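You operate a simulated robot arm through the tools that you are given. There is no shell and no other tool. Be economical: measure what you need, move in short steps, check, and stop when the job is done.

You run a simulated robot arm. Do the job below in one go: nothing can be reset, and whatever is moved stays where it is left.

Task
Fetch the white relay from the top of the steel workbench and set it on the white tape roll on the top of the steel workbench.

Only the result counts: the job must be done as asked and must still hold three seconds after the hand-in. Knocking over, shifting, dropping, spilling or breaking anything else fails it.

Robot
A 7-joint arm with a two-finger parallel gripper, fixed in place. Base frame: the origin is at the foot of the arm, x ahead of it, y to its left, z up; the work surface is at about z = 90. Readings come in cm, degrees, newtons and seconds.
With the tool pointing down near the work surface it reaches from about 24 to 68 cm from the base axis. Its first joint turns from -66.0 to 66.0 degrees. Payload 2.4 kg.
Tool frame: the origin (TCP) lies between the finger pads and is the grasp point; the fingertips stand 3 cm ahead of it; z points along the fingers, y is the line along which they close. Largest opening 9.4 cm; finger width 2.8, thickness 1; the body of the gripper, 5 by 9.6 cm, starts 5.5 cm behind the TCP.
Orientation is that of the tool frame in the base frame, as a unit quaternion [w, x, y, z]. With the fingers straight down and closing along the base's y, the tool's x points along the base's -x, its y along +y and its z along -z.

Tools
- The arm moves only by the tool drive_tool. Its arguments are lists of equal length, an entry for each row: "slide": the shift along the tool's x, y, z in cm, a list of three; "delta_rot": the turn, a rotation vector about the tool's x, y, z in degrees, a list of three; "fingers": the gripper command, from -1 (fully open) to 1 (shut), values between in proportion. In form: {"slide": [[x, y, z], ...], "delta_rot": [[rx, ry, rz], ...], "fingers": [fingers, ...]}. A call has 1 to 12 rows; each row shifts and turns the commanded pose from where the row before left it, along the tool's axes as they then stand. Rows are played at 5 a second. More than 5 cm and 8.6 degrees between two rows, or a gripper value outside its range, and nothing of the call is played. Where a pose cannot be reached the arm comes as near as it can. A force on the tool above 40 N (or 10 N above the force at the start of the call, whichever is more), or a blocked arm, ends the call early, and 0.2 s more pass. The fingers move at their own pace (about 15.3 cm/s each) and stop on an object; they squeeze with about 33 N. The grip force told is the motor's: it shows also when the fingers shut on nothing. Time passes only in rows, and 0.2 s behind the last, so rows that do not move let the fingers close. It gives the time, the measured TCP pose, the force on the tool (base axes), the opening and the grip force at its end, in the units of the frame above (readings bear some noise).
- Cameras (640 x 400 px; columns grow to the right, rows downward): "scene" is fixed at [3.78, 47.12, 145]; the picture's right is [-0.78, -0.63, 0.00], its down [-0.34, 0.42, -0.84] and it looks along [0.53, -0.65, -0.54] (base axes); focal length 317 px, centre (320, 200). "wrist" rides on the gripper at [7.6, 1.4, -10.3] in the tool frame; the picture's right is [-0.18, 0.98, 0.00], its down [-0.75, -0.14, -0.64] and it looks along [-0.63, -0.12, 0.77] (tool axes); focal length 243 px, centre (320, 200).
- capture(camera): a new picture of that camera. It takes no simulated time.
- probe_pixels(camera, pixels): for up to 12 pixels [column, row] of the newest picture of that camera ("zoom" is the newest enlarged one), the place [x, y, z] in the base frame of the surface seen there, good to about 0.3 cm. It takes no simulated time.
- close_up(camera, box): a new picture of the part [left, top, right, bottom] of that camera's present view, enlarged. It takes no simulated time.
- job_done(): hands the job in; it is judged then, once.

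Go step by step. Measure first, check grasps and placings, and put right what went wrong. The budget is 60 turns and 30 pictures, counting those below and the enlarged ones. Unless the task says otherwise, let go and move clear before handing in, and close with one line.

The tools are called after "Call:" by a JSON object that holds its "name" and its "arguments". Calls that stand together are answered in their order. drive_tool: Moves the arm, as the interface text tells. Its arguments: {"type":"object","properties":{"slide":{"type":"array","items":{"type":"array","items":{"type":"number"}}},"delta_rot":{"type":"array","items":{"type":"array","items":{"type":"number"}}},"fingers":{"type":"array","items":{"type":"number"}}},"required":["slide","delta_rot","fingers"]} The other tools are called the same way: capture (camera) takes a picture; probe_pixels (camera, pixels) gives the place of the surface under pixels of a picture; close_up (camera, box) takes an enlarged picture of a part of a camera's view; job_done () hands the job in.

At the start:

```text
time: 0.0
eef_pos: [35.62, 11.4, 122.62]
ee_rot: [0.0, 0.0, 1.0, -0.001]
wrist_force: [0.3, 0.6, -1.0]
opening: 9.39
finger_force: 0.0
```

scene: 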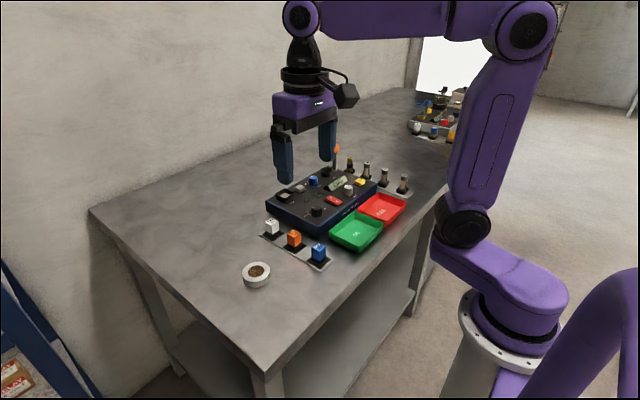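
wrist: 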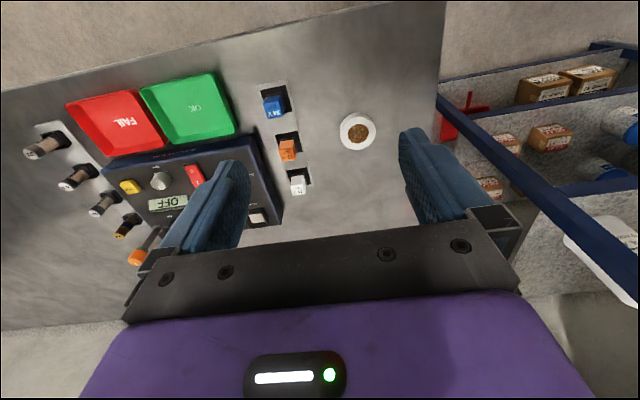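

The white relay appears at scene (272,227) and wrist (298,185), with the tape roll at scene (256,273). I'll enlarge both views to measure them.

Call:
{"name": "close_up", "arguments": {"camera": "scene", "box": [230, 200, 340, 300]}}

Call:
{"name": "close_up", "arguments": {"camera": "wrist", "box": [240, 80, 400, 210]}}

```text
4.00 times, centred on (285, 250) of scene
```

zoom: 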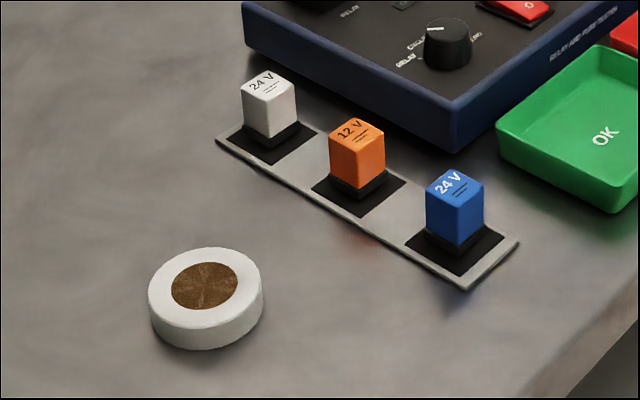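

```text
3.08 times, centred on (320, 145) of wrist
```

zoom: 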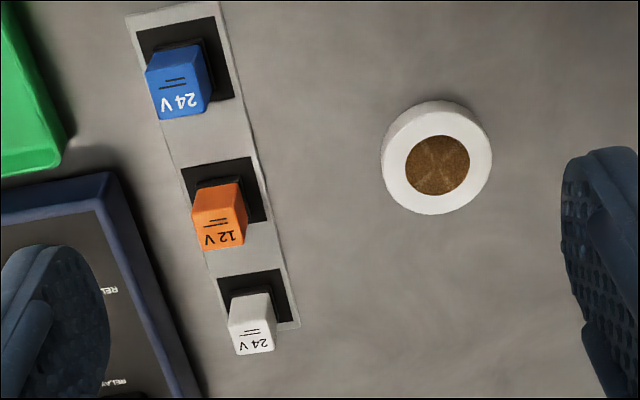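

The white relay sits in a socket on a strip, at zoom (252,323). I'll probe the relay, its neighbours, the tape roll and the tester edge.

Call:
{"name": "probe_pixels", "arguments": {"camera": "zoom", "pixels": [[240, 333], [270, 330], [241, 350], [272, 345], [255, 340], [230, 318], [268, 298], [234, 300], [437, 165], [437, 115], [400, 160], [478, 160]]}}

Call:
{"name": "probe_pixels", "arguments": {"camera": "scene", "pixels": [[272, 221], [272, 229], [256, 268], [256, 265], [242, 273], [270, 270], [294, 233], [268, 195], [300, 215], [255, 279], [262, 235], [294, 242]]}}

```text
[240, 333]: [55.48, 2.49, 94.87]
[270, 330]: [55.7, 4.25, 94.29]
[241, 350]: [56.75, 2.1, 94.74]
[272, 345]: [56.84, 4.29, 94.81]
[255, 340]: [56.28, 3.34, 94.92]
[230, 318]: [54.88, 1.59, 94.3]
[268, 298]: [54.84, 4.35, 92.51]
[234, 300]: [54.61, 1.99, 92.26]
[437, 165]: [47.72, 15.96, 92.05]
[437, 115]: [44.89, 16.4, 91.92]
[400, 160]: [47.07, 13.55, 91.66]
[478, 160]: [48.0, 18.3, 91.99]
```

```text
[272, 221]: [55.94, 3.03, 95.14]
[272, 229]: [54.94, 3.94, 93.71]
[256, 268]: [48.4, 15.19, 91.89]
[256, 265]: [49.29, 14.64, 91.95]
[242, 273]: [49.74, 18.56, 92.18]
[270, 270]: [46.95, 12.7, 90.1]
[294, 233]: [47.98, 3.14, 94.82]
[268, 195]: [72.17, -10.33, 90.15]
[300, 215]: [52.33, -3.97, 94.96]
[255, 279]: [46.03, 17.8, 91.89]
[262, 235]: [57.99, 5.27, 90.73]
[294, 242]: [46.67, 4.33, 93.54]
```

The relay top is at about (56, 3.1, 94.9) and 2.3 cm wide. The tape centre is at about (47.8, 15.9), top z 92. I'll move above the relay with the fingers partly closed for a better look at its yaw.

Call:
{"name": "drive_tool", "arguments": {"slide": [[-3.4, -1.38, 2.3], [-3.4, -1.38, 2.3], [-3.4, -1.38, 2.3], [-3.4, -1.38, 2.3], [-3.4, -1.38, 2.3], [-3.4, -1.38, 2.3], [0, 0, 0]], "delta_rot": [[0, 0, 0], [0, 0, 0], [0, 0, 0], [0, 0, 0], [0, 0, 0], [0, 0, 0], [0, 0, 0]], "fingers": [-0.06, -0.06, -0.06, -0.06, -0.06, -0.06, -0.06]}}

Call:
{"name": "capture", "arguments": {"camera": "wrist"}}

Call:
{"name": "close_up", "arguments": {"camera": "scene", "box": [230, 170, 340, 270]}}

```text
time: 1.6
eef_pos: [55.84, 2.97, 108.89]
ee_rot: [-0.001, 0.0, 1.0, 0.001]
wrist_force: [-0.6, -1.2, -0.5]
opening: 4.98
finger_force: 0.0
```

```text
25 pictures are left
```

wrist: 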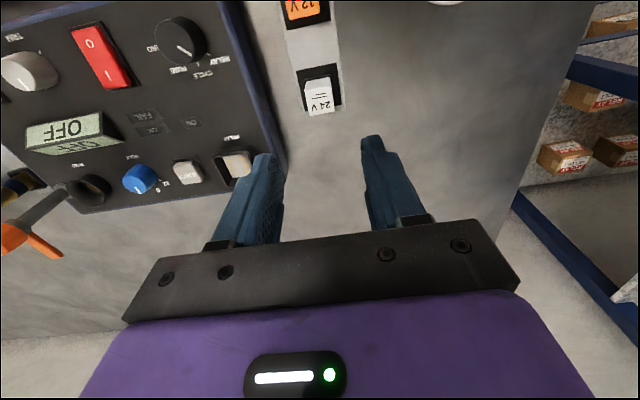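

```text
4.00 times, centred on (285, 220) of scene
```

zoom: 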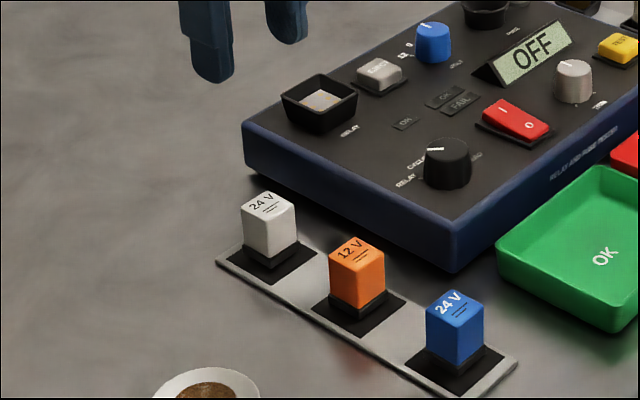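

The relay is at wrist (319,97), just ahead of the fingers in that view. I'll probe the relay faces, strip edges and tester edge for yaw.

Call:
{"name": "probe_pixels", "arguments": {"camera": "wrist", "pixels": [[307, 86], [328, 83], [310, 110], [331, 108], [319, 97], [333, 30], [341, 90], [290, 45], [300, 90], [270, 110], [250, 50], [306, 104]]}}

Call:
{"name": "probe_pixels", "arguments": {"camera": "zoom", "pixels": [[245, 204], [268, 194], [293, 207], [270, 215], [268, 204], [247, 228], [266, 234], [275, 232], [292, 226], [255, 155], [430, 245], [268, 262]]}}

```text
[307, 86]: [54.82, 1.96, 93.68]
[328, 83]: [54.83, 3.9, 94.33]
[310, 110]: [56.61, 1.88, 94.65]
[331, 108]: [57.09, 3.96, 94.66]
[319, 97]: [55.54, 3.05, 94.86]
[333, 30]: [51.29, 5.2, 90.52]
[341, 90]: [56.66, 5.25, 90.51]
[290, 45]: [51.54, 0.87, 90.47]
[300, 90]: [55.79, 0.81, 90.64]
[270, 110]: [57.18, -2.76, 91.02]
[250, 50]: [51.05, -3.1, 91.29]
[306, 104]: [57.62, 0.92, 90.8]
```

```text
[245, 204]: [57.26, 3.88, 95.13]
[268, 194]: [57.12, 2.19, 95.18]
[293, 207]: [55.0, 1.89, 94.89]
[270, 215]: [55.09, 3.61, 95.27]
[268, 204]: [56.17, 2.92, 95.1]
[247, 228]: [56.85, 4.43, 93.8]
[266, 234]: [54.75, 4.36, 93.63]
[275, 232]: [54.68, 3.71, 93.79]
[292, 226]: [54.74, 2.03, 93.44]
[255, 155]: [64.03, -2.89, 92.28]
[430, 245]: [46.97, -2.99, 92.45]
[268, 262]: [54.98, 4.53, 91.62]
```

The relay is aligned with the base axes at about (56.0, 3.0), top z about 95. There is clearance to the tester edge at y≈-2.9. I'll descend to TCP z≈94.3, then close.

Call:
{"name": "drive_tool", "arguments": {"slide": [[-0.15, 0.03, 3.5], [0, 0, 3.5], [0, 0, 3], [0, 0, 2], [0, 0, 1.5], [0, 0, 1.0], [0, 0, 0]], "delta_rot": [[0, 0, 0], [0, 0, 0], [0, 0, 0], [0, 0, 0], [0, 0, 0], [0, 0, 0], [0, 0, 0]], "fingers": [-0.06, -0.06, -0.06, -0.06, -0.06, -0.06, -0.06]}}

Call:
{"name": "close_up", "arguments": {"camera": "scene", "box": [230, 170, 340, 270]}}

```text
time: 3.2
eef_pos: [56.07, 3.13, 94.25]
ee_rot: [0.001, 0.0, 1.0, 0.0]
wrist_force: [0.0, 0.3, 0.1]
opening: 4.96
finger_force: 0.1
```

```text
4.00 times, centred on (285, 220) of scene
```

zoom: 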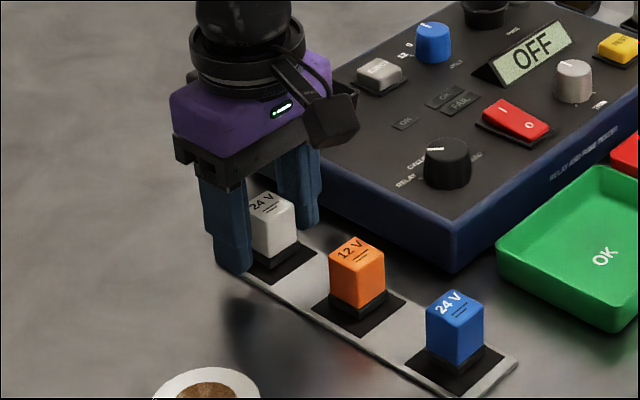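

The fingers straddle the relay with no contact. I'll close, then lift straight up a little.

Call:
{"name": "drive_tool", "arguments": {"slide": [[0, 0, 0], [0, 0, 0], [0, 0, 0], [0, 0, -0.5], [0, 0, -1], [0, 0, -2], [0, 0, -3], [0, 0, -3], [0, 0, 0]], "delta_rot": [[0, 0, 0], [0, 0, 0], [0, 0, 0], [0, 0, 0], [0, 0, 0], [0, 0, 0], [0, 0, 0], [0, 0, 0], [0, 0, 0]], "fingers": [1, 1, 1, 1, 1, 1, 1, 1, 1]}}

Call:
{"name": "close_up", "arguments": {"camera": "scene", "box": [230, 150, 340, 250]}}

```text
time: 5.2
eef_pos: [56.15, 3.09, 103.92]
ee_rot: [0.0, 0.001, 1.0, 0.0]
wrist_force: [0.0, 0.0, -0.2]
opening: 2.96
finger_force: 32.8
```

```text
4.00 times, centred on (285, 200) of scene
```

zoom: 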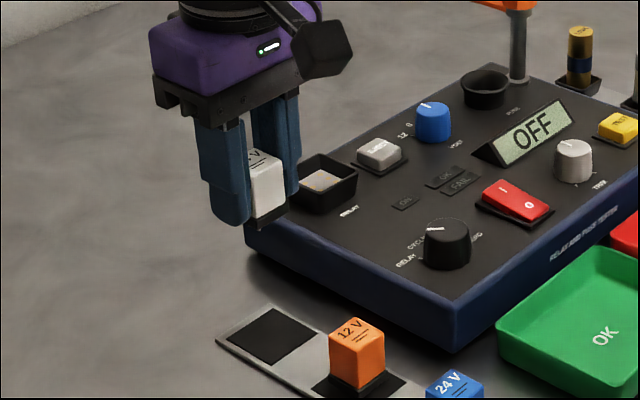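

The relay is gripped (opening 2.96, black base is part of the relay) and the socket is empty. Now I'll measure the tape roll's rim and core, and the relay bottom.

Call:
{"name": "probe_pixels", "arguments": {"camera": "zoom", "pixels": [[262, 222], [275, 214], [285, 205], [265, 195], [270, 330]]}}

Call:
{"name": "close_up", "arguments": {"camera": "scene", "box": [236, 257, 280, 291]}}

```text
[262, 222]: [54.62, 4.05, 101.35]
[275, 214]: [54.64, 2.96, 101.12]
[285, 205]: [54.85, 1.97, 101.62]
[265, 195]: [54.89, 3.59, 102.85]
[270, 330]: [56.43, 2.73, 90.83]
```

```text
11.76 times, centred on (258, 274) of scene
```

zoom: 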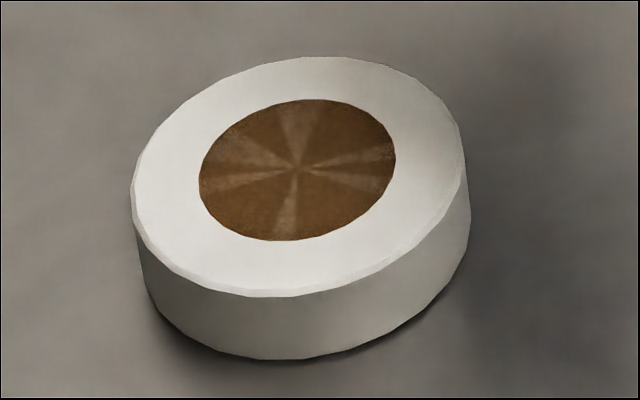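

Call:
{"name": "probe_pixels", "arguments": {"camera": "zoom", "pixels": [[297, 170], [140, 185], [455, 150], [300, 65], [290, 290], [180, 110], [420, 240], [410, 80], [190, 255], [230, 150], [360, 190], [300, 330]]}}

```text
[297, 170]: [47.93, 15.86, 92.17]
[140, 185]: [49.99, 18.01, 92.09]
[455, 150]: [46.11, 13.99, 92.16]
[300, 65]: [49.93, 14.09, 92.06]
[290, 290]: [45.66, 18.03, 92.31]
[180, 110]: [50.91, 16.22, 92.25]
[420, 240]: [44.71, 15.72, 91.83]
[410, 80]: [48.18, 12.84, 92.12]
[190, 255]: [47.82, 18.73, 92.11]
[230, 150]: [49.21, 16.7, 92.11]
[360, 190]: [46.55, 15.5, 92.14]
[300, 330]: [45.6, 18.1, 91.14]
```

The tape roll's centre is (47.9, 15.9), with a flat solid top at z 92.1. I'll carry the relay above it at the present height.

Call:
{"name": "drive_tool", "arguments": {"slide": [[1.64, 2.56, 0], [1.64, 2.56, 0], [1.64, 2.56, 0], [1.64, 2.56, 0], [1.64, 2.56, 0], [0, 0, 2.5], [0, 0, 2.5], [0, 0, 1], [0, 0, 0]], "delta_rot": [[0, 0, 0], [0, 0, 0], [0, 0, 0], [0, 0, 0], [0, 0, 0], [0, 0, 0], [0, 0, 0], [0, 0, 0], [0, 0, 0]], "fingers": [1, 1, 1, 1, 1, 1, 1, 1, 1]}}

Call:
{"name": "close_up", "arguments": {"camera": "scene", "box": [210, 210, 310, 300]}}

```text
time: 7.2
eef_pos: [48.02, 15.73, 97.87]
ee_rot: [0.0, 0.001, 1.0, 0.0]
wrist_force: [-0.3, 0.2, -0.8]
opening: 2.94
finger_force: 32.7
```

```text
4.44 times, centred on (260, 255) of scene
```

zoom: 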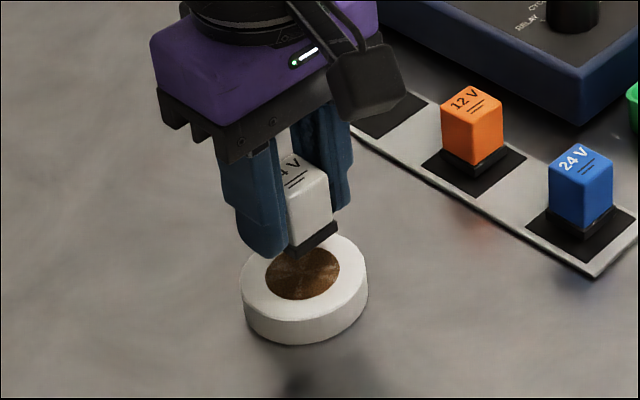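

The relay hangs above the roll and is aligned. I'll lower gently by 1.9 cm and watch the force.

Call:
{"name": "drive_tool", "arguments": {"slide": [[0.1, 0.15, 0.7], [0, 0, 0.6], [0, 0, 0.4], [0, 0, 0.2], [0, 0, 0]], "delta_rot": [[0, 0, 0], [0, 0, 0], [0, 0, 0], [0, 0, 0], [0, 0, 0]], "fingers": [1, 1, 1, 1, 1]}}

Call:
{"name": "close_up", "arguments": {"camera": "scene", "box": [235, 240, 285, 290]}}

```text
time: 8.4
eef_pos: [47.81, 15.97, 95.91]
ee_rot: [0.001, 0.0, 1.0, 0.0]
wrist_force: [-1.0, 0.4, -0.3]
opening: 2.95
finger_force: 32.8
```

```text
8.00 times, centred on (260, 265) of scene
```

zoom: 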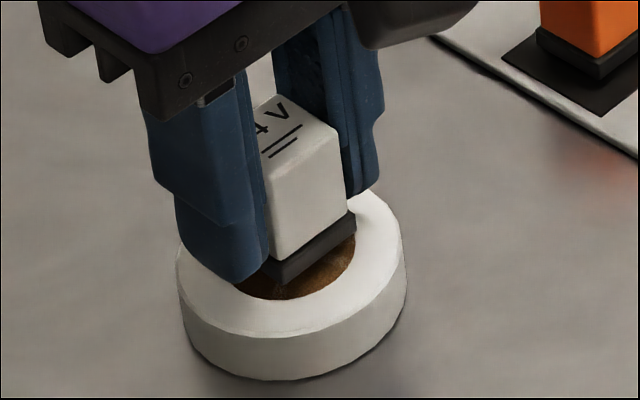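

There is no contact force yet at z 95.91, so I'll lower in tiny steps.

Call:
{"name": "drive_tool", "arguments": {"slide": [[0, 0, 0.1], [0, 0, 0.1], [0, 0, 0]], "delta_rot": [[0, 0, 0], [0, 0, 0], [0, 0, 0]], "fingers": [1, 1, 1]}}

```text
time: 9.2
eef_pos: [47.93, 15.97, 95.9]
ee_rot: [-0.001, 0.0, 1.0, 0.0]
wrist_force: [-1.8, -0.7, 8.0]
opening: 2.95
finger_force: 32.9
```

The upward force is 8 N, so the relay rests on the roll. I'll open the fingers moderately and rise straight up.

Call:
{"name": "drive_tool", "arguments": {"slide": [[0, 0, -0.08], [0, 0, 0], [0, 0, 0], [0, 0, 0], [0, 0, -1], [0, 0, -2], [0, 0, -3], [0, 0, -4], [0, 0, -4], [0, 0, 0]], "delta_rot": [[0, 0, 0], [0, 0, 0], [0, 0, 0], [0, 0, 0], [0, 0, 0], [0, 0, 0], [0, 0, 0], [0, 0, 0], [0, 0, 0], [0, 0, 0]], "fingers": [1, 0.2, 0, -0.1, -0.1, -0.1, -0.1, -0.1, -0.1, -0.1]}}

Call:
{"name": "close_up", "arguments": {"camera": "scene", "box": [210, 200, 320, 300]}}

```text
time: 11.4
eef_pos: [47.84, 15.92, 109.9]
ee_rot: [0.001, 0.0, 1.0, 0.0]
wrist_force: [-0.1, -0.5, 0.6]
opening: 5.18
finger_force: 0.0
```

```text
4.00 times, centred on (265, 250) of scene
```

zoom: 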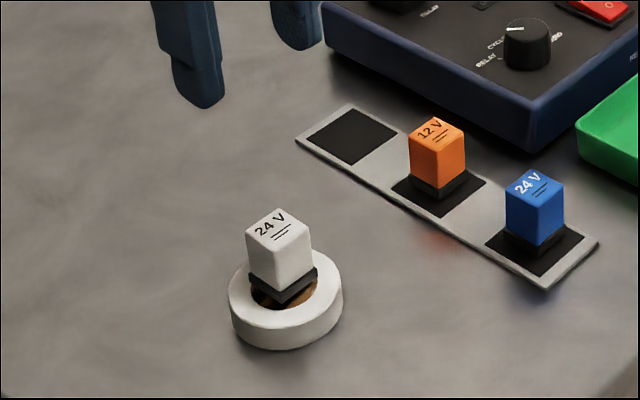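

The relay stands upright on the tape roll near zoom (280,255). The gripper is clear and nothing else has moved, so I'm handing in.

Call:
{"name": "job_done", "arguments": {}}

```text
The job is handed in.
```

The white relay now stands upright, centred on the white tape roll; the gripper was released and clear before I handed the job in, and I saw nothing else move.
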